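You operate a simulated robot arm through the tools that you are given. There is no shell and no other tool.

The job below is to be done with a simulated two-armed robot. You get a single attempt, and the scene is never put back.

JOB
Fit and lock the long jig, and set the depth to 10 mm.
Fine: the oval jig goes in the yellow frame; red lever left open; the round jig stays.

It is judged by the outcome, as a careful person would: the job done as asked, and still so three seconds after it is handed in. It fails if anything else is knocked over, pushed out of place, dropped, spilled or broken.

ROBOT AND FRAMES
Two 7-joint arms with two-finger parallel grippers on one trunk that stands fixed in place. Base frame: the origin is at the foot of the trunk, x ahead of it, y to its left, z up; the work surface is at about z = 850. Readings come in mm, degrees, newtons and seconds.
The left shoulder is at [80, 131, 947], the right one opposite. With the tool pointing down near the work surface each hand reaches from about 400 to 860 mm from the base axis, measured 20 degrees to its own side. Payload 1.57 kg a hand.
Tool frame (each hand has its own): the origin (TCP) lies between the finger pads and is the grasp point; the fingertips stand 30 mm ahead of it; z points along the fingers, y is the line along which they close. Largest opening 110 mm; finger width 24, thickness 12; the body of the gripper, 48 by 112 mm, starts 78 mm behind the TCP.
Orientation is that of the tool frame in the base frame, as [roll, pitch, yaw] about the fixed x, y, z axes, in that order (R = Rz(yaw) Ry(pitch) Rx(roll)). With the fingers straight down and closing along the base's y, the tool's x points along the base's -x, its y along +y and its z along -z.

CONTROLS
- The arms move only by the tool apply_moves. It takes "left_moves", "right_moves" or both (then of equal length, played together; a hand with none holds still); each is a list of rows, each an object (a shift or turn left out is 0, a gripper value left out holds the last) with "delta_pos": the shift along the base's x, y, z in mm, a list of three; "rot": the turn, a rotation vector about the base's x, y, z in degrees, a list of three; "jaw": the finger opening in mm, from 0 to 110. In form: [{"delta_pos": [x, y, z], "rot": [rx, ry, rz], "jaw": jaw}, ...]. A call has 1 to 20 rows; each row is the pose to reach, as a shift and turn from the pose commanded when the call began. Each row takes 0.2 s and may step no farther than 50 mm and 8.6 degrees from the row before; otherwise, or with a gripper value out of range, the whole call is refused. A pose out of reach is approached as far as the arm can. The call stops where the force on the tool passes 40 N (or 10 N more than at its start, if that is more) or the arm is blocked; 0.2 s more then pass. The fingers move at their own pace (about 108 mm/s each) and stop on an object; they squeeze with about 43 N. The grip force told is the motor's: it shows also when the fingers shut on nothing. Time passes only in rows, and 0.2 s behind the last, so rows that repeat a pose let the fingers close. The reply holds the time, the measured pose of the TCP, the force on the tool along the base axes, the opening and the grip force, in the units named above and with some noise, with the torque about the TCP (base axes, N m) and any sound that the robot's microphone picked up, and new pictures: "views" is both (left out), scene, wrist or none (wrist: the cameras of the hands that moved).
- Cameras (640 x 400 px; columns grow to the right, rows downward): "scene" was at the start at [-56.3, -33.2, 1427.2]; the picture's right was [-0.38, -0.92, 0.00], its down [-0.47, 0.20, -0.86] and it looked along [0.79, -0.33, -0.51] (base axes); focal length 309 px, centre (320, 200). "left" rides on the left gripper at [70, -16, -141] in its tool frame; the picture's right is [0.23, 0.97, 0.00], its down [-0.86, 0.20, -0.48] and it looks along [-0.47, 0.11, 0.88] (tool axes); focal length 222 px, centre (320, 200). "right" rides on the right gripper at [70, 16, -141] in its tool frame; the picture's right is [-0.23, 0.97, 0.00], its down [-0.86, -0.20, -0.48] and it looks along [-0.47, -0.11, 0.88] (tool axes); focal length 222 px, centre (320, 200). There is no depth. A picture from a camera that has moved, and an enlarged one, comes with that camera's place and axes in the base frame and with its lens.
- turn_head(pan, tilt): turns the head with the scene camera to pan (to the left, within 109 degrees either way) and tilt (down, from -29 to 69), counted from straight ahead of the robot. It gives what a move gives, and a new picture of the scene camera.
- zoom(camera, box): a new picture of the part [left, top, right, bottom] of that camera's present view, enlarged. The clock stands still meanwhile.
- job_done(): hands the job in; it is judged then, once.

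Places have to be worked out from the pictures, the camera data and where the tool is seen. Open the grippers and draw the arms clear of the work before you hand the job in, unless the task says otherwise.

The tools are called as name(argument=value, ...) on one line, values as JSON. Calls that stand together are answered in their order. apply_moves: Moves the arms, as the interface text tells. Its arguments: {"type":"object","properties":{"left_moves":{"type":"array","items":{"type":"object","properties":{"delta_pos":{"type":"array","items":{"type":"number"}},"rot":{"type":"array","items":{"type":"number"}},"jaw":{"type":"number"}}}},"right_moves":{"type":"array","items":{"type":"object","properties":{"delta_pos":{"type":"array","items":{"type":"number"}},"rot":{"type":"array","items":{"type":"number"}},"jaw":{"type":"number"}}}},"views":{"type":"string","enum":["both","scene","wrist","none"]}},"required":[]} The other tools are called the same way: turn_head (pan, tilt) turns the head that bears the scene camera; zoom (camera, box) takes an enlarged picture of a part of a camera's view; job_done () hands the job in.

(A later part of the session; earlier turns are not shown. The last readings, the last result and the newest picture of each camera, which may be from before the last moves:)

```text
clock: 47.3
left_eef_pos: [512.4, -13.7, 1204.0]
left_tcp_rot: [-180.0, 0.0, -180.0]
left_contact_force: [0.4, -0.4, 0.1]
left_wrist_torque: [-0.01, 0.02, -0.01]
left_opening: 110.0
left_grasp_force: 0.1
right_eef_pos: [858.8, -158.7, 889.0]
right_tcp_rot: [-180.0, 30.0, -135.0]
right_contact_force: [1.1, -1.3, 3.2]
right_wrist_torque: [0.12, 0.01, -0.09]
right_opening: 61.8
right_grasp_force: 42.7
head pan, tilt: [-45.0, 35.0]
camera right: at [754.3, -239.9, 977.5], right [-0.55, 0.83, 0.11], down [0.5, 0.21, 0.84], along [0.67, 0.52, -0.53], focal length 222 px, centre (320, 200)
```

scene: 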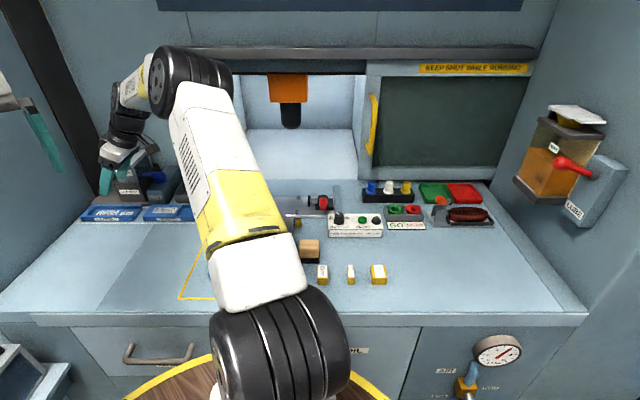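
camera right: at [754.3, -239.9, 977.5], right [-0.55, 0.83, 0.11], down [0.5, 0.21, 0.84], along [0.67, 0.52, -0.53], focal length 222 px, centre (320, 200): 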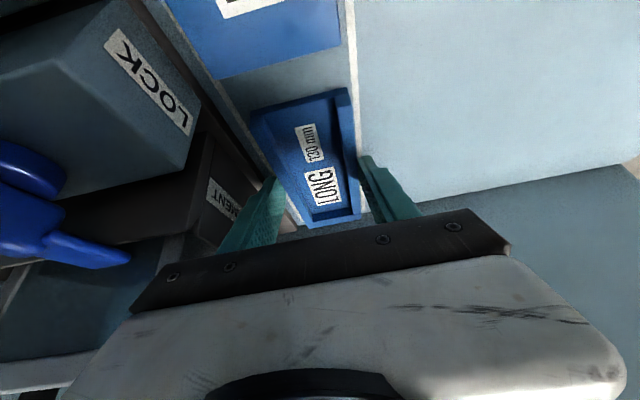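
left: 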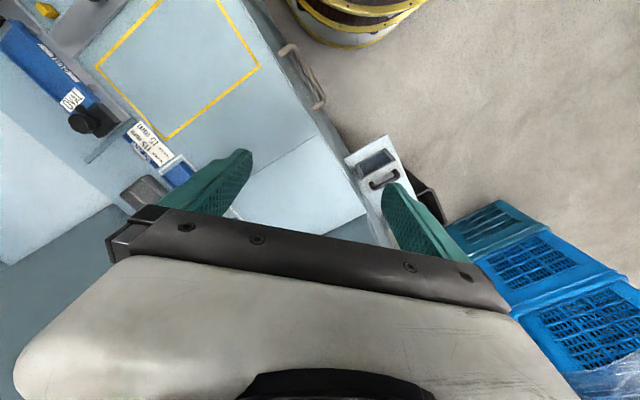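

Gripped at 61.8 mm. Lifting gently, then drawing back towards the robot.

apply_moves(right_moves=[{"delta_pos": [0, 0, 4], "jaw": 45}, {"delta_pos": [0, 0, 10], "jaw": 45}, {"delta_pos": [0, 0, 20], "jaw": 45}, {"delta_pos": [-5, -3, 40], "jaw": 45}, {"delta_pos": [-15, -8, 60], "jaw": 45}, {"delta_pos": [-15, -8, 60], "jaw": 45}], views="both")

zoom(camera="right", box=[180, 40, 460, 260])

zoom(camera="scene", box=[60, 110, 220, 240])

```text
clock: 48.7
left_eef_pos: [512.2, -13.4, 1202.6]
left_tcp_rot: [180.0, 0.0, 180.0]
left_contact_force: [0.0, 0.6, 0.1]
left_wrist_torque: [0.0, -0.01, 0.02]
left_opening: 110.0
left_grasp_force: 0.0
right_eef_pos: [845.0, -165.4, 947.7]
right_tcp_rot: [179.8, 29.9, -135.1]
right_contact_force: [0.0, 0.6, -2.0]
right_wrist_torque: [-0.01, 0.01, 0.01]
right_opening: 61.8
right_grasp_force: 42.5
head pan, tilt: [-45.0, 35.0]
camera right: at [739.5, -246.8, 1036.7], right [-0.55, 0.83, 0.11], down [0.5, 0.21, 0.84], along [0.67, 0.52, -0.53], focal length 222 px, centre (320, 200)
```

scene: 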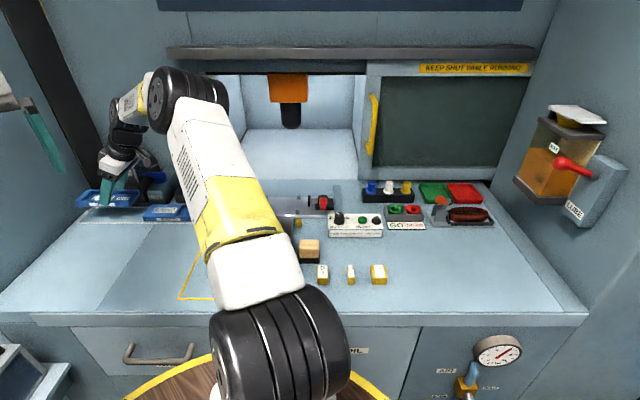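
right: 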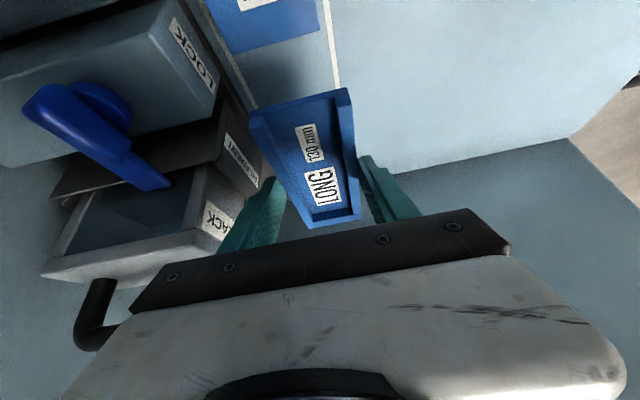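

```text
1.82 times, centred on (320, 150) of right
camera zoom: at [739.5, -246.8, 1036.7], right [-0.55, 0.83, 0.11], down [0.5, 0.21, 0.84], along [0.67, 0.52, -0.53], focal length 404 px, centre (320, 291)
```

zoom: 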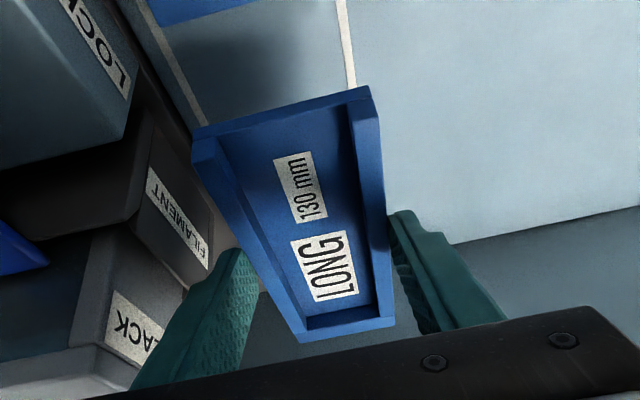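

```text
3.08 times, centred on (140, 175) of scene
camera zoom: at [-77.1, -60.9, 1420.4], right [-0.71, -0.71, 0.0], down [-0.41, 0.41, -0.82], along [0.58, -0.58, -0.57], focal length 950 px, centre (874, 277)
```

zoom: 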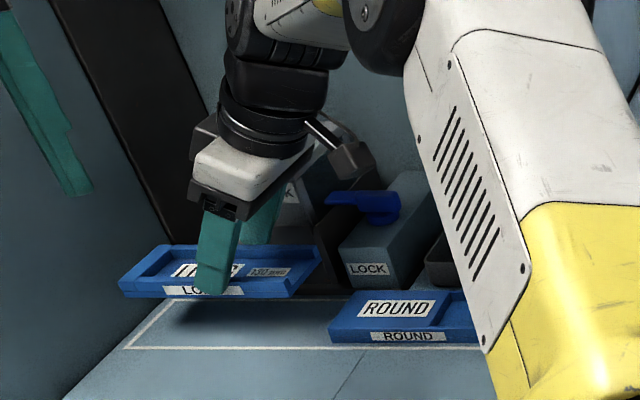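

The jig is held level and firm. I'll carry it along the bench at z≈1009, keeping clear of the LOCK box, to above the fixture (TCP at u≈2.5, w≈754).

apply_moves(right_moves=[{"delta_pos": [-21, -21, 26], "jaw": 45}, {"delta_pos": [-42.4, -42.1, 52], "jaw": 45}, {"delta_pos": [-70.7, -70.4, 61], "jaw": 45}, {"delta_pos": [-99, -98.6, 61], "jaw": 45}, {"delta_pos": [-127.3, -126.9, 61], "jaw": 45}, {"delta_pos": [-150.3, -157, 61], "jaw": 45}, {"delta_pos": [-173.3, -187, 61], "jaw": 45}, {"delta_pos": [-196.2, -217, 61], "jaw": 45}, {"delta_pos": [-219.2, -247.1, 61], "jaw": 45}, {"delta_pos": [-241.9, -276.6, 61], "jaw": 45}, {"delta_pos": [-264.5, -306.1, 61], "jaw": 45}, {"delta_pos": [-287.2, -335.6, 61], "jaw": 45}, {"delta_pos": [-309.8, -365.1, 61], "jaw": 45}, {"delta_pos": [-309.8, -365.1, 61], "jaw": 45}], views="both")

zoom(camera="right", box=[180, 0, 460, 240])

```text
clock: 51.7
left_eef_pos: [512.2, -14.4, 1204.4]
left_tcp_rot: [179.9, 0.0, 180.0]
left_contact_force: [0.1, -0.1, -0.8]
left_wrist_torque: [-0.02, 0.0, 0.03]
left_opening: 109.9
left_grasp_force: 0.0
right_eef_pos: [530.1, -532.9, 1006.9]
right_tcp_rot: [179.9, 30.0, -135.1]
right_contact_force: [-0.3, 0.3, -2.9]
right_wrist_torque: [-0.04, 0.06, -0.01]
right_opening: 61.5
right_grasp_force: 43.0
head pan, tilt: [-45.0, 35.0]
camera right: at [424.5, -613.8, 1095.7], right [-0.55, 0.83, 0.11], down [0.5, 0.21, 0.84], along [0.67, 0.52, -0.53], focal length 222 px, centre (320, 200)
```

scene: 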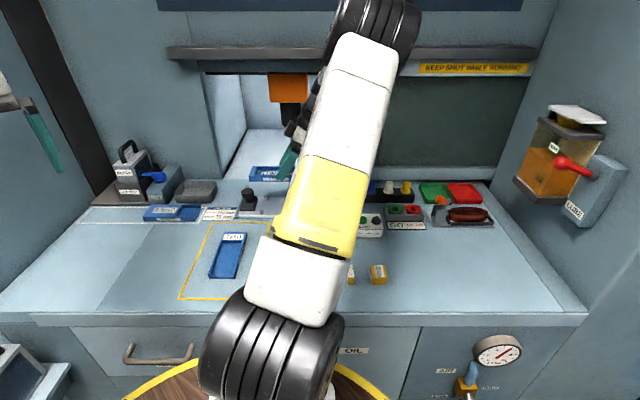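
right: 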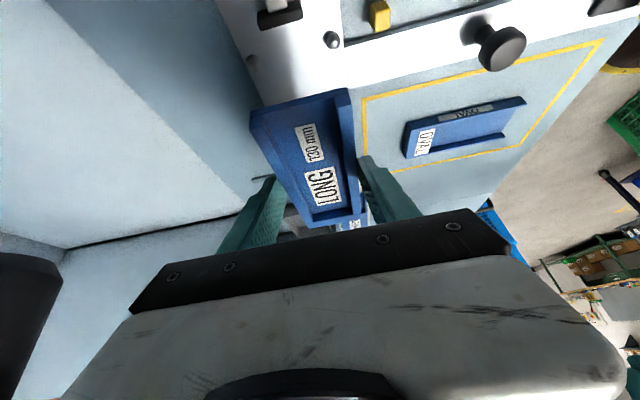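

```text
1.67 times, centred on (320, 120) of right
camera zoom: at [424.5, -613.8, 1095.7], right [-0.55, 0.83, 0.11], down [0.5, 0.21, 0.84], along [0.67, 0.52, -0.53], focal length 370 px, centre (320, 333)
```

zoom: 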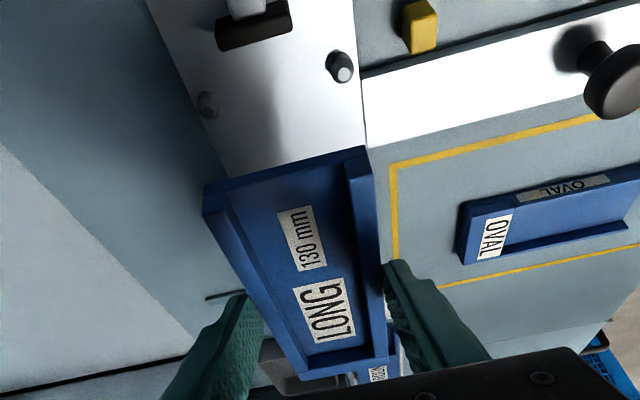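

The jig is above the fixture. I'll take a couple of still readings to fix the hand's true place before lowering.

apply_moves(right_moves=[{"jaw": 45}], views="none")

apply_moves(right_moves=[{"jaw": 45}], views="none")

apply_moves(right_moves=[{"jaw": 45}], views="none")

apply_moves(right_moves=[{"jaw": 45}], views="none")

```text
clock: 52.1
left_eef_pos: [512.3, -13.4, 1204.2]
left_tcp_rot: [179.9, 0.1, 180.0]
left_contact_force: [-0.4, 0.2, 0.0]
left_wrist_torque: [-0.01, 0.02, -0.01]
left_opening: 110.0
left_grasp_force: 0.1
right_eef_pos: [528.5, -532.2, 1006.3]
right_tcp_rot: [179.9, 30.0, -135.0]
right_contact_force: [0.0, 0.0, -2.7]
right_wrist_torque: [-0.05, 0.04, -0.01]
right_opening: 61.9
right_grasp_force: 43.2
head pan, tilt: [-45.0, 35.0]
```

```text
clock: 52.5
left_eef_pos: [512.2, -14.3, 1203.5]
left_tcp_rot: [180.0, 0.0, -179.9]
left_contact_force: [0.1, 0.0, -0.4]
left_wrist_torque: [-0.01, 0.03, -0.02]
left_opening: 109.7
left_grasp_force: 0.2
right_eef_pos: [529.3, -532.8, 1006.6]
right_tcp_rot: [-180.0, 30.0, -135.0]
right_contact_force: [0.8, -0.3, -2.4]
right_wrist_torque: [-0.06, 0.04, -0.05]
right_opening: 61.4
right_grasp_force: 42.7
head pan, tilt: [-45.0, 35.0]
```

```text
clock: 52.9
left_eef_pos: [511.9, -13.0, 1204.1]
left_tcp_rot: [-180.0, 0.0, -180.0]
left_contact_force: [0.4, -0.4, -0.6]
left_wrist_torque: [-0.03, 0.0, -0.01]
left_opening: 110.1
left_grasp_force: 0.0
right_eef_pos: [529.7, -532.7, 1008.0]
right_tcp_rot: [-180.0, 30.0, -135.0]
right_contact_force: [-0.1, 0.1, -3.9]
right_wrist_torque: [-0.04, 0.06, 0.01]
right_opening: 61.7
right_grasp_force: 42.8
head pan, tilt: [-45.0, 35.0]
```

```text
clock: 53.3
left_eef_pos: [512.0, -13.7, 1205.1]
left_tcp_rot: [180.0, 0.0, 180.0]
left_contact_force: [0.1, -0.2, 0.3]
left_wrist_torque: [-0.01, -0.01, -0.01]
left_opening: 110.1
left_grasp_force: 0.1
right_eef_pos: [531.1, -533.1, 1007.2]
right_tcp_rot: [180.0, 29.9, -135.0]
right_contact_force: [0.3, 0.3, -3.3]
right_wrist_torque: [-0.06, 0.07, -0.04]
right_opening: 61.8
right_grasp_force: 43.5
head pan, tilt: [-45.0, 35.0]
```

Averaged, the hand is at (529.7,-532.7,1007.0), so it needs +3 mm in w. Checking the fixture from the left camera as a second viewpoint.

zoom(camera="left", box=[0, 0, 140, 120])

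zoom(camera="right", box=[240, 0, 380, 120])

zoom(camera="scene", box=[200, 150, 330, 250])

```text
3.33 times, centred on (70, 60) of left
camera zoom: at [441.5, -28.7, 1345.4], right [-0.23, 0.97, 0.0], down [0.86, 0.2, 0.48], along [0.47, 0.11, -0.88], focal length 740 px, centre (1153, 667)
```

zoom: 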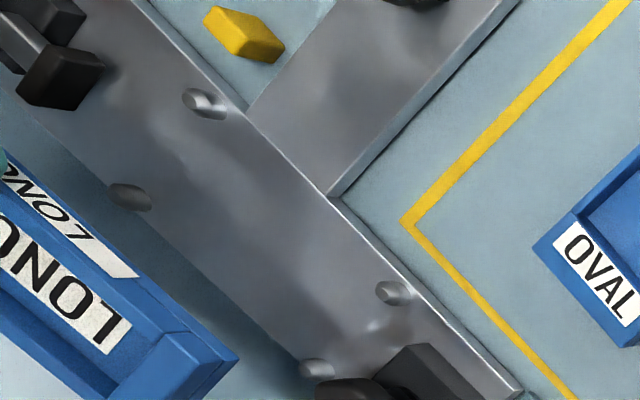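

```text
3.33 times, centred on (310, 60) of right
camera zoom: at [424.8, -613.5, 1095.8], right [-0.55, 0.83, 0.11], down [0.5, 0.21, 0.84], along [0.67, 0.52, -0.53], focal length 740 px, centre (353, 667)
```

zoom: 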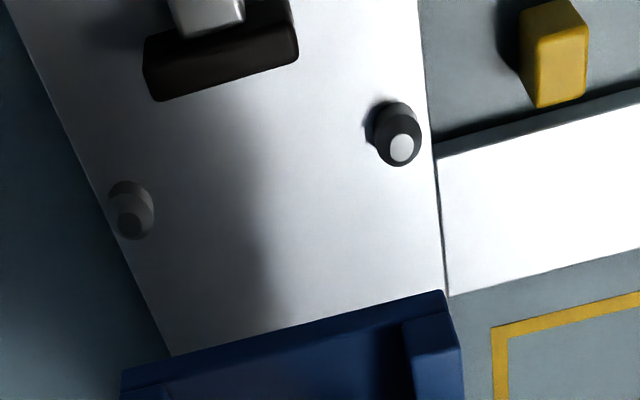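

```text
4.00 times, centred on (265, 200) of scene
camera zoom: at [-77.2, -61.1, 1420.4], right [-0.71, -0.71, 0.0], down [-0.41, 0.41, -0.82], along [0.58, -0.58, -0.57], focal length 1235 px, centre (540, 200)
```

zoom: 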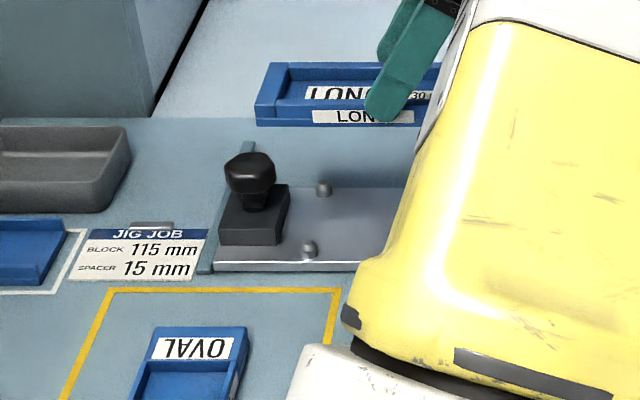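

Both cameras agree: LONG is about 150 mm long and its end now sits about level with the black block's face, so I shift about -5 mm in u and +3.4 mm in w, then lower until its underside is just above the pins.

apply_moves(right_moves=[{"delta_pos": [-1.4, -6.2, 0], "jaw": 45}, {"delta_pos": [-1.4, -6.2, -35], "jaw": 45}, {"delta_pos": [-1.4, -6.2, -65], "jaw": 45}, {"delta_pos": [-1.4, -6.2, -88], "jaw": 45}, {"delta_pos": [-1.4, -6.2, -88], "jaw": 45}], views="wrist")

zoom(camera="right", box=[220, 0, 420, 160])

zoom(camera="left", box=[0, 0, 140, 120])

zoom(camera="scene", box=[200, 150, 330, 250])

```text
clock: 54.5
left_eef_pos: [511.9, -14.1, 1203.6]
left_tcp_rot: [180.0, 0.0, 180.0]
left_contact_force: [-0.2, 0.1, 0.3]
left_wrist_torque: [0.01, -0.02, 0.0]
left_opening: 109.9
left_grasp_force: 0.0
right_eef_pos: [530.0, -536.9, 918.3]
right_tcp_rot: [-180.0, 30.0, -135.0]
right_contact_force: [-0.5, -0.5, -2.7]
right_wrist_torque: [-0.07, 0.09, -0.02]
right_opening: 61.4
right_grasp_force: 43.2
head pan, tilt: [-45.0, 35.0]
camera right: at [424.9, -618.4, 1006.7], right [-0.55, 0.83, 0.11], down [0.5, 0.21, 0.84], along [0.67, 0.52, -0.53], focal length 222 px, centre (320, 200)
```

right: 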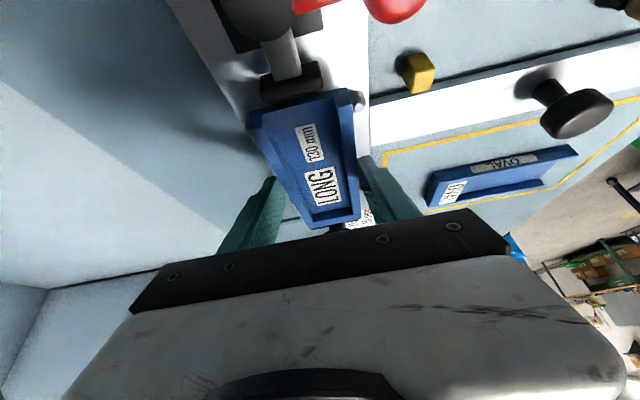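

```text
2.50 times, centred on (320, 80) of right
camera zoom: at [424.9, -618.4, 1006.7], right [-0.55, 0.83, 0.11], down [0.5, 0.21, 0.84], along [0.67, 0.52, -0.53], focal length 555 px, centre (320, 500)
```

zoom: 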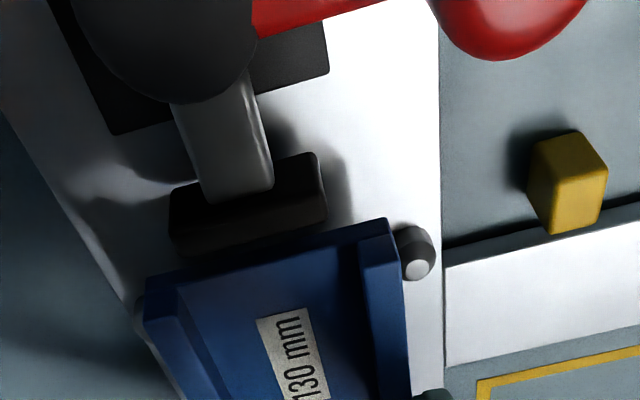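

```text
3.33 times, centred on (70, 60) of left
camera zoom: at [441.5, -28.7, 1345.4], right [-0.23, 0.97, 0.0], down [0.86, 0.2, 0.48], along [0.47, 0.11, -0.88], focal length 740 px, centre (1153, 667)
```

zoom: 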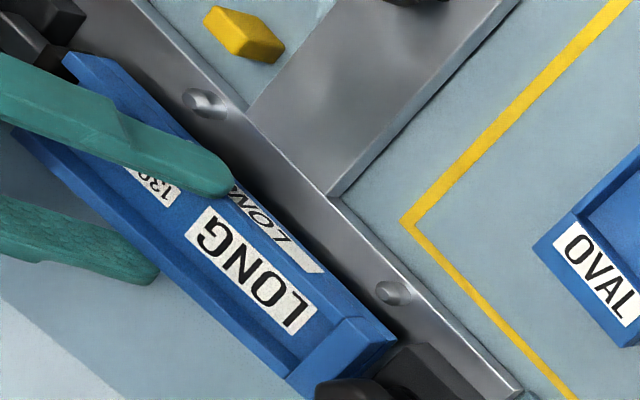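

```text
4.00 times, centred on (265, 200) of scene
camera zoom: at [-77.2, -61.1, 1420.4], right [-0.71, -0.71, 0.0], down [-0.41, 0.41, -0.82], along [0.58, -0.58, -0.57], focal length 1235 px, centre (540, 200)
```

zoom: 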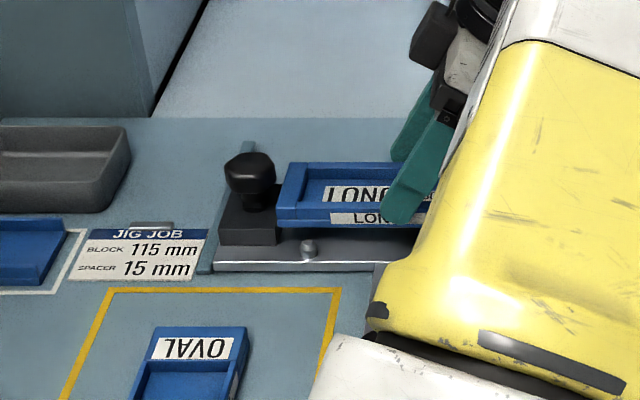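

Everything lines up: LONG's end is about 1–2 mm from the black block, 8 mm from the red pad. I'll shift 1.5 mm away from the block and lower in small steps.

apply_moves(right_moves=[{"delta_pos": [-1, -1, 0], "jaw": 45}, {"delta_pos": [-1, -1, -5], "jaw": 45}, {"delta_pos": [-1, -1, -10], "jaw": 45}, {"delta_pos": [-1, -1, -13], "jaw": 45}, {"delta_pos": [-1, -1, -13], "jaw": 45}], views="none")

zoom(camera="scene", box=[220, 170, 310, 240])

zoom(camera="left", box=[0, 0, 140, 120])

zoom(camera="right", box=[220, 0, 420, 160])

```text
clock: 55.7
left_eef_pos: [511.0, -13.0, 1204.2]
left_tcp_rot: [180.0, 0.0, 180.0]
left_contact_force: [0.2, -0.2, 0.4]
left_wrist_torque: [-0.02, -0.01, 0.0]
left_opening: 110.2
left_grasp_force: 0.0
right_eef_pos: [530.6, -537.9, 907.5]
right_tcp_rot: [179.9, 30.0, -135.0]
right_contact_force: [0.6, -0.3, -2.6]
right_wrist_torque: [-0.05, 0.05, 0.0]
right_opening: 61.7
right_grasp_force: 43.1
head pan, tilt: [-45.0, 35.0]
```

```text
5.71 times, centred on (265, 205) of scene
camera zoom: at [-77.2, -61.1, 1420.4], right [-0.71, -0.71, 0.0], down [-0.41, 0.41, -0.82], along [0.58, -0.58, -0.57], focal length 1764 px, centre (634, 171)
```

zoom: 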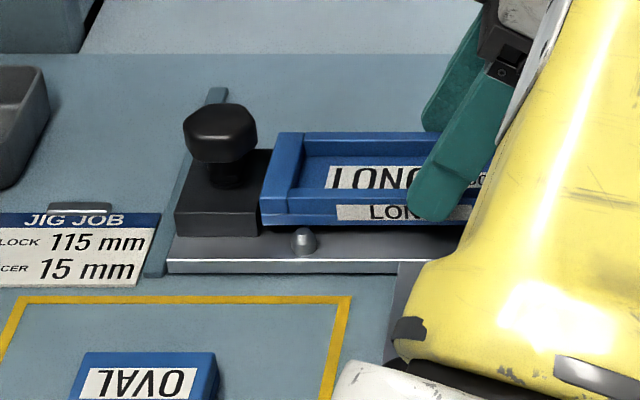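

```text
3.33 times, centred on (70, 60) of left
camera zoom: at [441.5, -28.7, 1345.4], right [-0.23, 0.97, 0.0], down [0.86, 0.2, 0.48], along [0.47, 0.11, -0.88], focal length 740 px, centre (1153, 667)
```

zoom: 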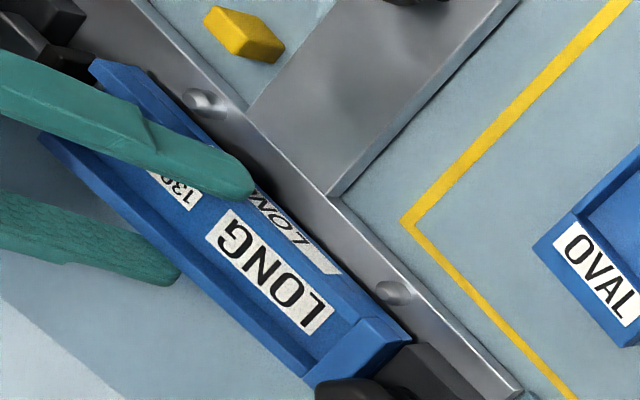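

```text
2.50 times, centred on (320, 80) of right
camera zoom: at [425.9, -619.0, 996.5], right [-0.55, 0.83, 0.11], down [0.5, 0.21, 0.84], along [0.67, 0.52, -0.53], focal length 555 px, centre (320, 500)
```

zoom: 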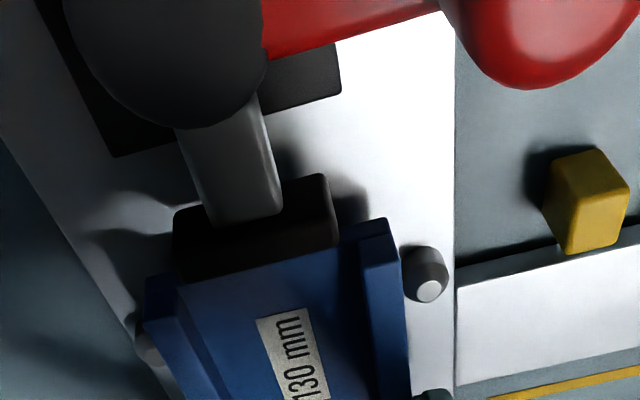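

No contact yet, and LONG's end stays about 2 mm clear of the black block. Lowering further in small steps until the plate takes it.

apply_moves(right_moves=[{"delta_pos": [0, 0, -2], "jaw": 45}, {"delta_pos": [0, 0, -4], "jaw": 45}, {"delta_pos": [0, 0, -6], "jaw": 45}, {"delta_pos": [0, 0, -6], "jaw": 45}], views="none")

zoom(camera="scene", box=[220, 170, 310, 240])

```text
clock: 56.7
left_eef_pos: [511.1, -14.1, 1203.0]
left_tcp_rot: [180.0, 0.0, -180.0]
left_contact_force: [-0.7, -0.2, 0.6]
left_wrist_torque: [0.01, 0.01, 0.0]
left_opening: 109.9
left_grasp_force: 0.0
right_eef_pos: [531.4, -538.7, 902.6]
right_tcp_rot: [-179.9, 30.0, -135.0]
right_contact_force: [0.0, -0.9, -2.6]
right_wrist_torque: [-0.08, 0.05, -0.02]
right_opening: 61.7
right_grasp_force: 43.1
head pan, tilt: [-45.0, 35.0]
```

```text
5.71 times, centred on (265, 205) of scene
camera zoom: at [-77.2, -61.1, 1420.4], right [-0.71, -0.71, 0.0], down [-0.41, 0.41, -0.82], along [0.58, -0.58, -0.57], focal length 1764 px, centre (634, 171)
```

zoom: 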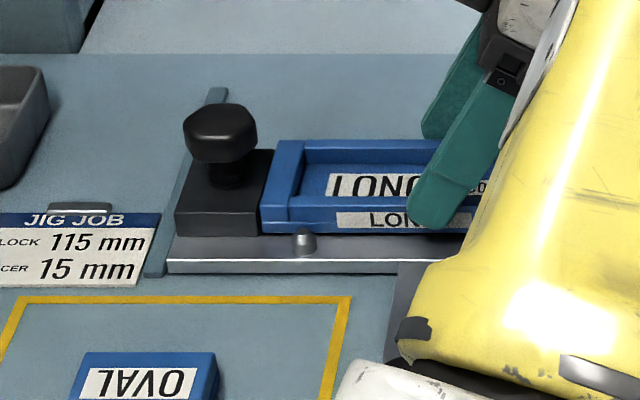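

Still only the jig's own weight on the hand; it's nearly down. Continuing by single millimetres.

apply_moves(right_moves=[{"delta_pos": [0, 0, -1], "jaw": 45}, {"delta_pos": [0, 0, -2], "jaw": 45}, {"delta_pos": [0, 0, -2], "jaw": 45}], views="none")

apply_moves(right_moves=[{"delta_pos": [0, 0, -1], "jaw": 45}, {"delta_pos": [0, 0, -2], "jaw": 45}, {"delta_pos": [0, 0, -2], "jaw": 45}], views="none")

```text
clock: 57.5
left_eef_pos: [512.4, -13.2, 1204.2]
left_tcp_rot: [-179.9, 0.0, -180.0]
left_contact_force: [0.6, 0.4, 1.0]
left_wrist_torque: [-0.01, 0.0, -0.01]
left_opening: 110.0
left_grasp_force: 0.1
right_eef_pos: [530.0, -537.6, 900.5]
right_tcp_rot: [180.0, 30.0, -135.0]
right_contact_force: [-0.9, 0.7, -3.3]
right_wrist_torque: [-0.04, 0.06, 0.0]
right_opening: 61.8
right_grasp_force: 42.9
head pan, tilt: [-45.0, 35.0]
```

```text
clock: 58.3
left_eef_pos: [511.1, -13.6, 1204.2]
left_tcp_rot: [-180.0, 0.0, -179.9]
left_contact_force: [-0.9, -0.1, -0.6]
left_wrist_torque: [-0.04, 0.02, -0.01]
left_opening: 110.2
left_grasp_force: 0.1
right_eef_pos: [530.2, -538.0, 898.0]
right_tcp_rot: [-180.0, 30.1, -135.0]
right_contact_force: [0.1, 0.7, 4.1]
right_wrist_torque: [0.58, -0.2, 0.02]
right_opening: 61.9
right_grasp_force: 43.1
head pan, tilt: [-45.0, 35.0]
```

The plate has begun to take the jig (+4 N at TCP z≈898). Checking the fit in the views before letting go.

zoom(camera="scene", box=[220, 170, 310, 240])

zoom(camera="left", box=[0, 0, 120, 100])

zoom(camera="right", box=[220, 0, 420, 160])

```text
5.71 times, centred on (265, 205) of scene
camera zoom: at [-77.4, -60.9, 1420.4], right [-0.71, -0.71, 0.0], down [-0.41, 0.41, -0.82], along [0.58, -0.58, -0.57], focal length 1764 px, centre (634, 171)
```

zoom: 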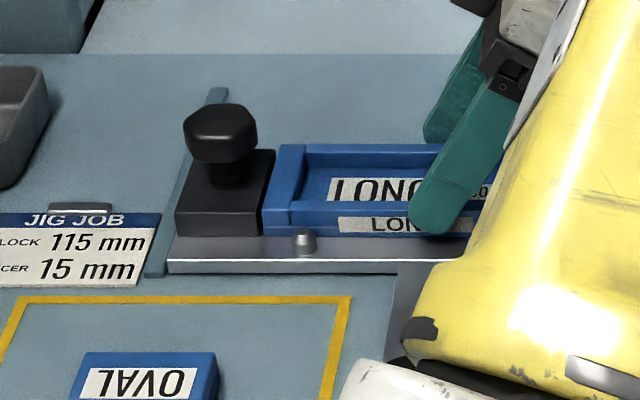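

```text
4.00 times, centred on (60, 50) of left
camera zoom: at [441.3, -28.4, 1345.5], right [-0.23, 0.97, 0.0], down [0.86, 0.2, 0.48], along [0.47, 0.11, -0.88], focal length 888 px, centre (1360, 800)
```

zoom: 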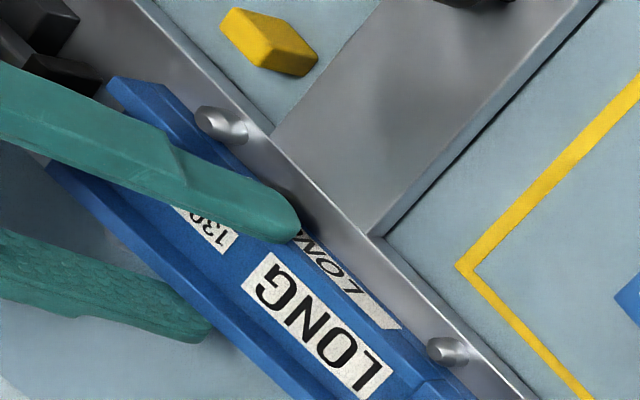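

```text
2.50 times, centred on (320, 80) of right
camera zoom: at [425.8, -619.1, 988.5], right [-0.55, 0.83, 0.11], down [0.5, 0.21, 0.84], along [0.67, 0.52, -0.53], focal length 555 px, centre (320, 500)
```

zoom: 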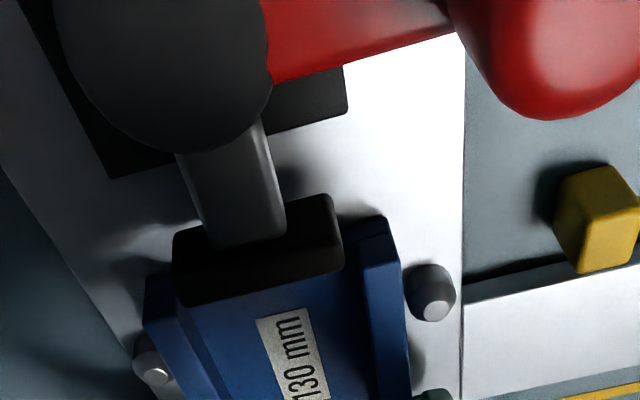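

The jig sits between its four pins, right beside the black block. Pressing 1 mm more, then opening and rising.

apply_moves(right_moves=[{"delta_pos": [0, 0, -1], "jaw": 45}, {"delta_pos": [0, 0, -1], "jaw": 62}, {"delta_pos": [0, 0, -1], "jaw": 74}, {"delta_pos": [0, 0, -1], "jaw": 74}, {"delta_pos": [0, 0, 15], "jaw": 74}, {"delta_pos": [0, 0, 45], "jaw": 74}, {"delta_pos": [0, 0, 85], "jaw": 74}, {"delta_pos": [0, 0, 120], "jaw": 74}], views="wrist")

zoom(camera="right", box=[220, 0, 440, 200])

zoom(camera="scene", box=[220, 170, 310, 240])

zoom(camera="left", box=[0, 0, 140, 120])

```text
clock: 60.1
left_eef_pos: [511.6, -13.9, 1202.7]
left_tcp_rot: [-180.0, 0.0, 180.0]
left_contact_force: [0.6, -1.5, 0.4]
left_wrist_torque: [0.01, 0.01, -0.04]
left_opening: 110.0
left_grasp_force: 0.2
right_eef_pos: [532.4, -540.4, 1018.5]
right_tcp_rot: [179.9, 29.9, -135.1]
right_contact_force: [-0.3, 0.3, 0.4]
right_wrist_torque: [0.05, 0.01, 0.01]
right_opening: 74.0
right_grasp_force: 0.1
head pan, tilt: [-45.0, 35.0]
camera right: at [427.2, -621.6, 1106.4], right [-0.55, 0.83, 0.11], down [0.5, 0.21, 0.84], along [0.67, 0.52, -0.53], focal length 222 px, centre (320, 200)
```

right: 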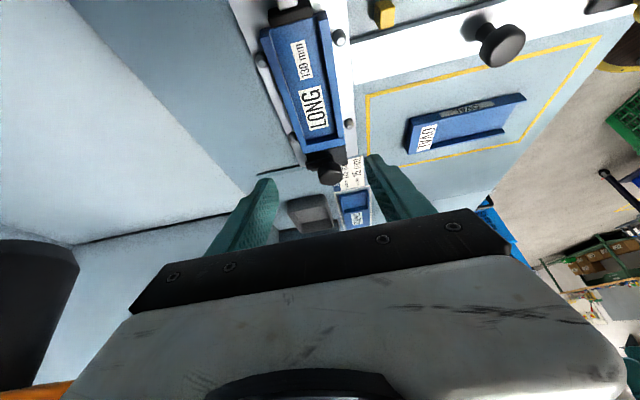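

```text
2.00 times, centred on (330, 100) of right
camera zoom: at [427.2, -621.6, 1106.4], right [-0.55, 0.83, 0.11], down [0.5, 0.21, 0.84], along [0.67, 0.52, -0.53], focal length 444 px, centre (300, 400)
```

zoom: 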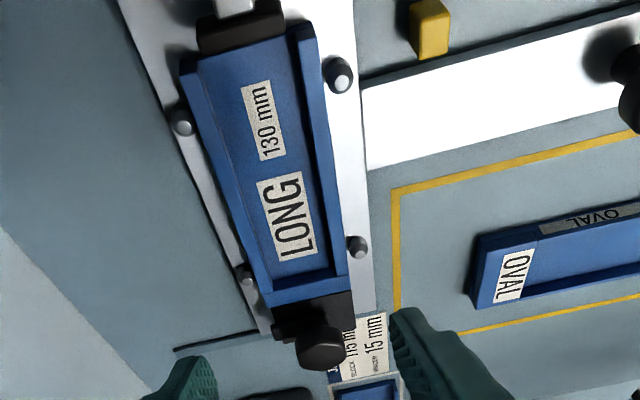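

```text
5.71 times, centred on (265, 205) of scene
camera zoom: at [-77.2, -61.2, 1420.4], right [-0.71, -0.71, 0.0], down [-0.41, 0.41, -0.82], along [0.58, -0.58, -0.57], focal length 1764 px, centre (634, 171)
```

zoom: 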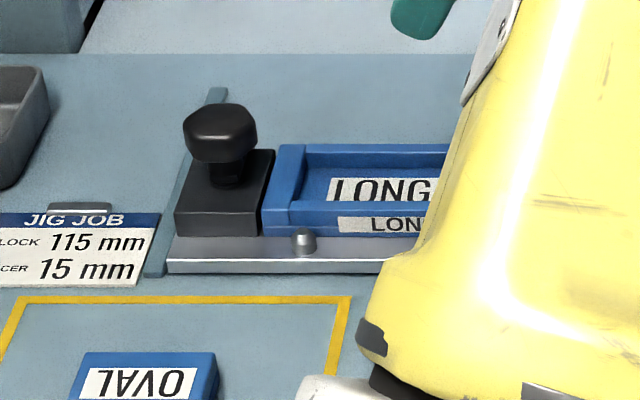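

```text
3.33 times, centred on (70, 60) of left
camera zoom: at [441.5, -28.8, 1345.4], right [-0.23, 0.97, 0.0], down [0.86, 0.2, 0.48], along [0.47, 0.11, -0.88], focal length 740 px, centre (1153, 667)
```

zoom: 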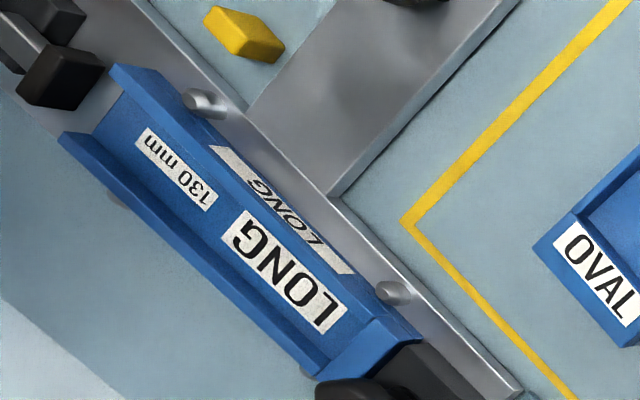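

LONG is seated between the pins, next to the black block. Next I'll straighten the hand and go back over the black knob, turned as it was when I let go of it (yaw -75).

apply_moves(right_moves=[{"delta_pos": [10, 10, 20], "rot": [-5.3, 5.3, 0], "jaw": 70}, {"delta_pos": [30, 30, 28], "rot": [-10.6, 10.6, 0], "jaw": 70}, {"delta_pos": [55, 55, 28], "rot": [-15.9, 15.9, 0], "jaw": 70}, {"delta_pos": [86, 86.5, 28], "rot": [-21.2, 21.2, 0], "jaw": 70}, {"delta_pos": [86, 86.5, 28], "rot": [-21.2, 21.2, 0], "jaw": 70}], views="none")

apply_moves(right_moves=[{"rot": [0, 0, 7.5], "jaw": 60}, {"rot": [0, 0, 15], "jaw": 60}, {"rot": [0, 0, 22.5], "jaw": 60}, {"rot": [0, 0, 30], "jaw": 60}, {"rot": [0, 0, 37.5], "jaw": 60}, {"rot": [0, 0, 45], "jaw": 60}, {"rot": [0, 0, 52.5], "jaw": 60}, {"rot": [0, 0, 60], "jaw": 60}, {"rot": [0, 0, 60], "jaw": 60}], views="wrist")

zoom(camera="right", box=[260, 0, 460, 180])

```text
clock: 61.3
left_eef_pos: [511.7, -13.2, 1203.8]
left_tcp_rot: [-180.0, 0.0, -179.9]
left_contact_force: [0.5, 0.2, -0.1]
left_wrist_torque: [-0.02, 0.02, 0.01]
left_opening: 110.1
left_grasp_force: 0.2
right_eef_pos: [616.7, -450.6, 1046.9]
right_tcp_rot: [-180.0, -0.1, -135.0]
right_contact_force: [0.3, 0.9, -1.0]
right_wrist_torque: [0.02, 0.02, 0.01]
right_opening: 69.9
right_grasp_force: 0.0
head pan, tilt: [-45.0, 35.0]
```

```text
clock: 63.3
left_eef_pos: [512.3, -13.4, 1203.6]
left_tcp_rot: [180.0, -0.1, -180.0]
left_contact_force: [-0.2, 0.1, 0.5]
left_wrist_torque: [-0.02, -0.01, 0.01]
left_opening: 109.8
left_grasp_force: 0.0
right_eef_pos: [614.8, -451.4, 1046.9]
right_tcp_rot: [180.0, 0.1, -74.9]
right_contact_force: [1.1, 1.0, 0.4]
right_wrist_torque: [0.05, 0.0, 0.01]
right_opening: 60.0
right_grasp_force: 0.0
head pan, tilt: [-45.0, 35.0]
camera right: at [618.3, -521.8, 1189.5], right [-1.0, -0.03, 0.0], down [-0.03, 0.88, 0.48], along [-0.02, 0.48, -0.88], focal length 222 px, centre (320, 200)
```

right: 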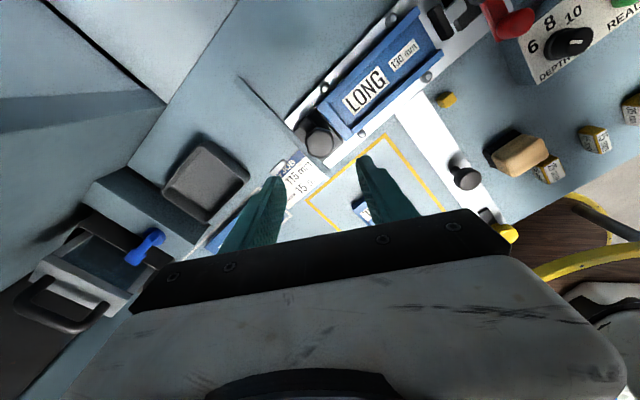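

```text
2.22 times, centred on (360, 90) of right
camera zoom: at [618.3, -521.8, 1189.5], right [-1.0, -0.03, 0.0], down [-0.03, 0.88, 0.48], along [-0.02, 0.48, -0.88], focal length 494 px, centre (231, 444)
```

zoom: 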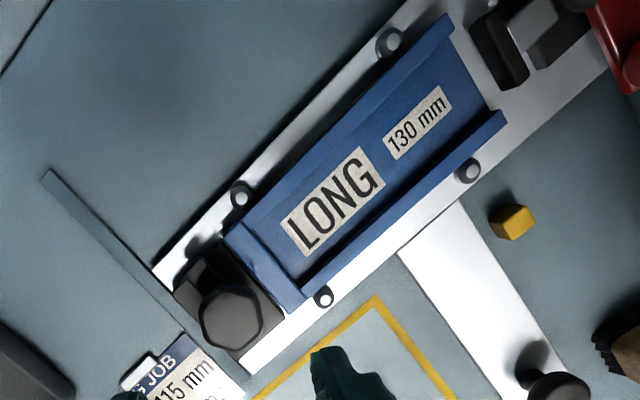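

LONG lies straight in the fixture. A closer look at the gap at the black block and the knob.

zoom(camera="right", box=[290, 80, 380, 160])

```text
5.00 times, centred on (335, 120) of right
camera zoom: at [618.3, -521.8, 1189.5], right [-1.0, -0.03, 0.0], down [-0.03, 0.88, 0.48], along [-0.02, 0.48, -0.88], focal length 1111 px, centre (245, 600)
```

zoom: 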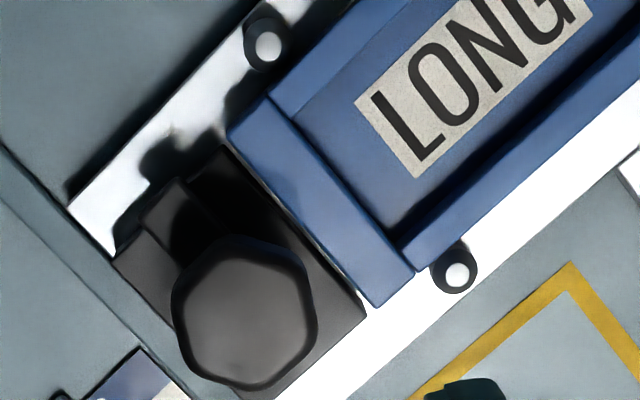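

The arm points to the back and the jig is clear. Descending onto the knob at the same height as before and closing.

apply_moves(right_moves=[{"delta_pos": [0.5, -0.5, -35], "jaw": 60}, {"delta_pos": [0.5, -0.5, -70], "jaw": 60}, {"delta_pos": [0.5, -0.5, -100], "jaw": 60}, {"delta_pos": [0.5, -0.5, -117.5], "jaw": 60}, {"delta_pos": [0.5, -0.5, -117.5], "jaw": 60}, {"delta_pos": [0.5, -0.5, -117.5], "jaw": 20}, {"delta_pos": [0.5, -0.5, -117.5], "jaw": 20}, {"delta_pos": [0.5, -0.5, -117.5], "jaw": 20}], views="wrist")

zoom(camera="right", box=[240, 60, 400, 220])

```text
clock: 65.1
left_eef_pos: [512.1, -13.2, 1202.9]
left_tcp_rot: [-179.9, 0.0, -179.9]
left_contact_force: [-1.2, -1.7, 0.1]
left_wrist_torque: [0.03, -0.02, 0.03]
left_opening: 109.9
left_grasp_force: 0.0
right_eef_pos: [617.2, -454.1, 927.7]
right_tcp_rot: [-180.0, 0.0, -75.0]
right_contact_force: [1.9, -1.6, -2.4]
right_wrist_torque: [-0.29, -0.15, 0.04]
right_opening: 37.1
right_grasp_force: 43.3
head pan, tilt: [-45.0, 35.0]
camera right: at [618.7, -524.2, 1070.1], right [-1.0, -0.03, 0.0], down [-0.03, 0.88, 0.48], along [-0.02, 0.48, -0.88], focal length 222 px, centre (320, 200)
```

right: 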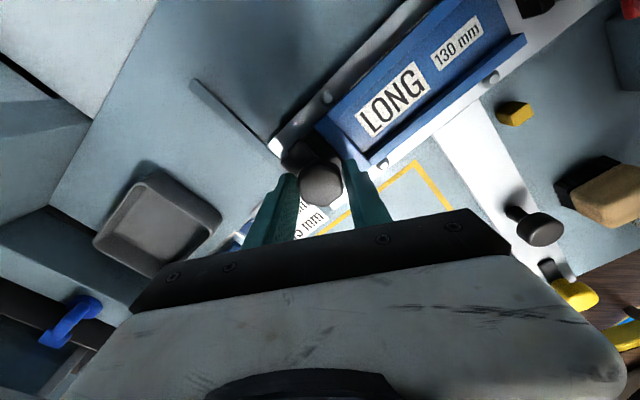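

```text
2.50 times, centred on (320, 140) of right
camera zoom: at [618.7, -524.2, 1070.1], right [-1.0, -0.03, 0.0], down [-0.03, 0.88, 0.48], along [-0.02, 0.48, -0.88], focal length 555 px, centre (320, 350)
```

zoom: 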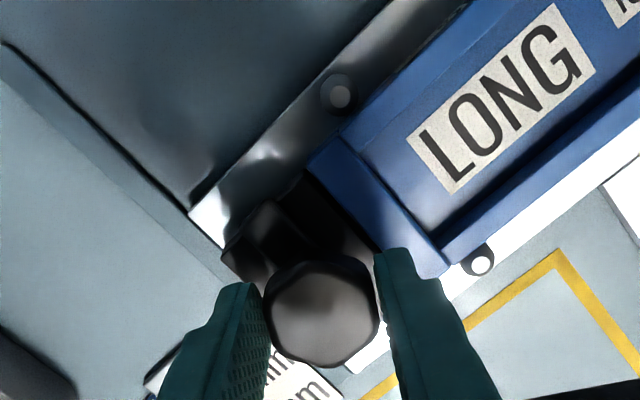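

Gripped again at 37.1 mm. Turning back clockwise in steps, checking the force.

apply_moves(right_moves=[{"rot": [0, 0, -5], "jaw": 20}, {"rot": [0, 0, -10], "jaw": 20}, {"rot": [0, 0, -15], "jaw": 20}, {"rot": [0, 0, -20], "jaw": 20}, {"rot": [0, 0, -25], "jaw": 20}, {"rot": [0, 0, -30], "jaw": 20}, {"rot": [0, 0, -30], "jaw": 20}], views="none")

zoom(camera="right", box=[240, 60, 400, 220])

```text
clock: 66.7
left_eef_pos: [512.1, -14.0, 1203.9]
left_tcp_rot: [180.0, 0.0, 179.9]
left_contact_force: [0.6, -0.3, 0.3]
left_wrist_torque: [-0.02, -0.03, 0.04]
left_opening: 109.7
left_grasp_force: 0.0
right_eef_pos: [616.8, -454.6, 928.3]
right_tcp_rot: [-180.0, -0.1, -105.1]
right_contact_force: [-7.7, -4.1, -4.5]
right_wrist_torque: [-0.24, 0.41, 0.02]
right_opening: 37.1
right_grasp_force: 43.3
head pan, tilt: [-45.0, 35.0]
```

```text
2.50 times, centred on (320, 140) of right
camera zoom: at [582.2, -516.1, 1070.1], right [-0.88, 0.47, 0.0], down [0.42, 0.77, 0.48], along [0.22, 0.42, -0.88], focal length 555 px, centre (320, 350)
```

zoom: 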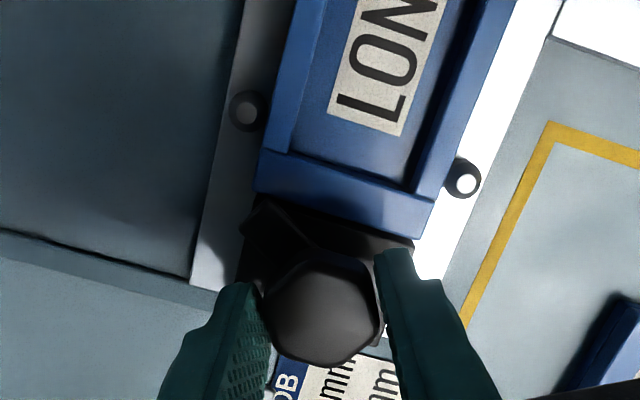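

The arm follows and its force stays low; the tip is about to sweep over LONG's end wall. Continuing another 30°.

apply_moves(right_moves=[{"rot": [0, 0, -5], "jaw": 20}, {"rot": [0, 0, -10], "jaw": 20}, {"rot": [0, 0, -15], "jaw": 20}, {"rot": [0, 0, -20], "jaw": 20}, {"rot": [0, 0, -25], "jaw": 20}, {"rot": [0, 0, -30], "jaw": 20}, {"rot": [0, 0, -30], "jaw": 20}], views="none")

zoom(camera="right", box=[240, 60, 400, 220])

```text
clock: 68.3
left_eef_pos: [512.5, -13.9, 1203.7]
left_tcp_rot: [180.0, 0.0, -180.0]
left_contact_force: [-0.7, 0.1, 0.0]
left_wrist_torque: [0.03, 0.0, -0.01]
left_opening: 110.1
left_grasp_force: 0.0
right_eef_pos: [616.4, -453.9, 927.5]
right_tcp_rot: [179.7, -0.1, -135.1]
right_contact_force: [-9.0, -4.1, -20.1]
right_wrist_torque: [-0.04, 0.24, 0.01]
right_opening: 37.1
right_grasp_force: 43.1
head pan, tilt: [-45.0, 35.0]
```

```text
2.50 times, centred on (320, 140) of right
camera zoom: at [554.7, -490.6, 1070.2], right [-0.53, 0.85, 0.0], down [0.75, 0.46, 0.48], along [0.4, 0.25, -0.88], focal length 555 px, centre (320, 350)
```

zoom: 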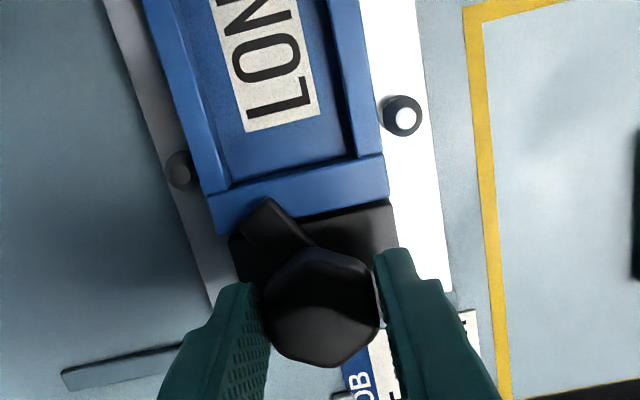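

The arm has swept onto LONG's end wall. The last 30°, easing the hand down a little to relieve the vertical force.

apply_moves(right_moves=[{"delta_pos": [-0.3, -0.2, -0.5], "rot": [0, 0, -5], "jaw": 20}, {"delta_pos": [-0.5, -0.3, -1], "rot": [0, 0, -10], "jaw": 20}, {"delta_pos": [-0.5, -0.3, -1], "rot": [0, 0, -15], "jaw": 20}, {"delta_pos": [-0.5, -0.3, -1], "rot": [0, 0, -15], "jaw": 20}], views="none")

apply_moves(right_moves=[{"rot": [0, 0, -5], "jaw": 20}, {"rot": [0, 0, -10], "jaw": 20}, {"rot": [0, 0, -15], "jaw": 20}, {"rot": [0, 0, -15], "jaw": 20}], views="none")

zoom(camera="right", box=[240, 60, 400, 220])

```text
clock: 69.3
left_eef_pos: [511.9, -13.4, 1203.4]
left_tcp_rot: [180.0, -0.1, -180.0]
left_contact_force: [-0.3, 0.6, -0.8]
left_wrist_torque: [0.0, -0.01, 0.01]
left_opening: 110.1
left_grasp_force: 0.0
right_eef_pos: [616.0, -452.6, 927.0]
right_tcp_rot: [179.9, 0.1, -150.1]
right_contact_force: [-9.8, -1.1, -16.5]
right_wrist_torque: [0.0, 0.4, -0.02]
right_opening: 37.3
right_grasp_force: 43.5
head pan, tilt: [-45.0, 35.0]
```

```text
clock: 70.3
left_eef_pos: [511.2, -13.3, 1203.5]
left_tcp_rot: [180.0, 0.0, -180.0]
left_contact_force: [0.3, 0.0, 0.1]
left_wrist_torque: [-0.01, -0.01, 0.01]
left_opening: 109.9
left_grasp_force: 0.0
right_eef_pos: [617.1, -451.8, 927.3]
right_tcp_rot: [-180.0, 0.0, -164.9]
right_contact_force: [-11.0, -1.3, -7.3]
right_wrist_torque: [-0.08, 0.78, 0.43]
right_opening: 37.2
right_grasp_force: 43.2
head pan, tilt: [-45.0, 35.0]
```

```text
2.50 times, centred on (320, 140) of right
camera zoom: at [543.9, -454.9, 1070.2], right [-0.03, 1.0, 0.0], down [0.88, 0.03, 0.48], along [0.48, 0.02, -0.88], focal length 555 px, centre (320, 350)
```

zoom: 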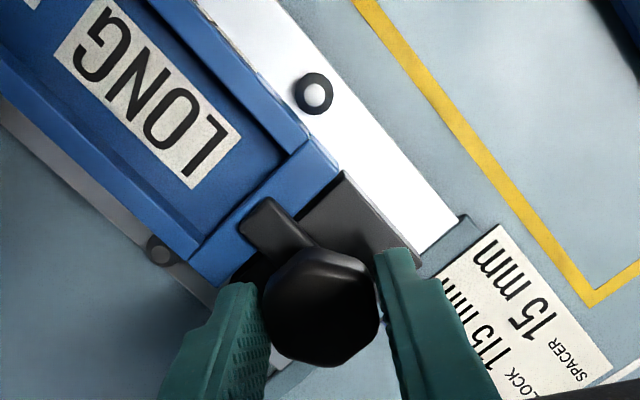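

The turning torque rose to 0.43 N m, so the arm has reached its stop over LONG's end wall. A few degrees more to make sure it's fully home.

apply_moves(right_moves=[{"rot": [0, 0, -2], "jaw": 20}, {"rot": [0, 0, -3], "jaw": 20}, {"rot": [0, 0, -3], "jaw": 20}], views="none")

```text
clock: 71.1
left_eef_pos: [512.2, -14.1, 1203.1]
left_tcp_rot: [-180.0, 0.0, -179.9]
left_contact_force: [0.2, 0.3, -1.0]
left_wrist_torque: [0.02, 0.0, -0.01]
left_opening: 110.2
left_grasp_force: 0.0
right_eef_pos: [616.8, -452.9, 926.7]
right_tcp_rot: [180.0, 0.0, -168.0]
right_contact_force: [-9.1, -1.2, -9.1]
right_wrist_torque: [0.0, 0.16, 0.69]
right_opening: 37.5
right_grasp_force: 43.1
head pan, tilt: [-45.0, 35.0]
```

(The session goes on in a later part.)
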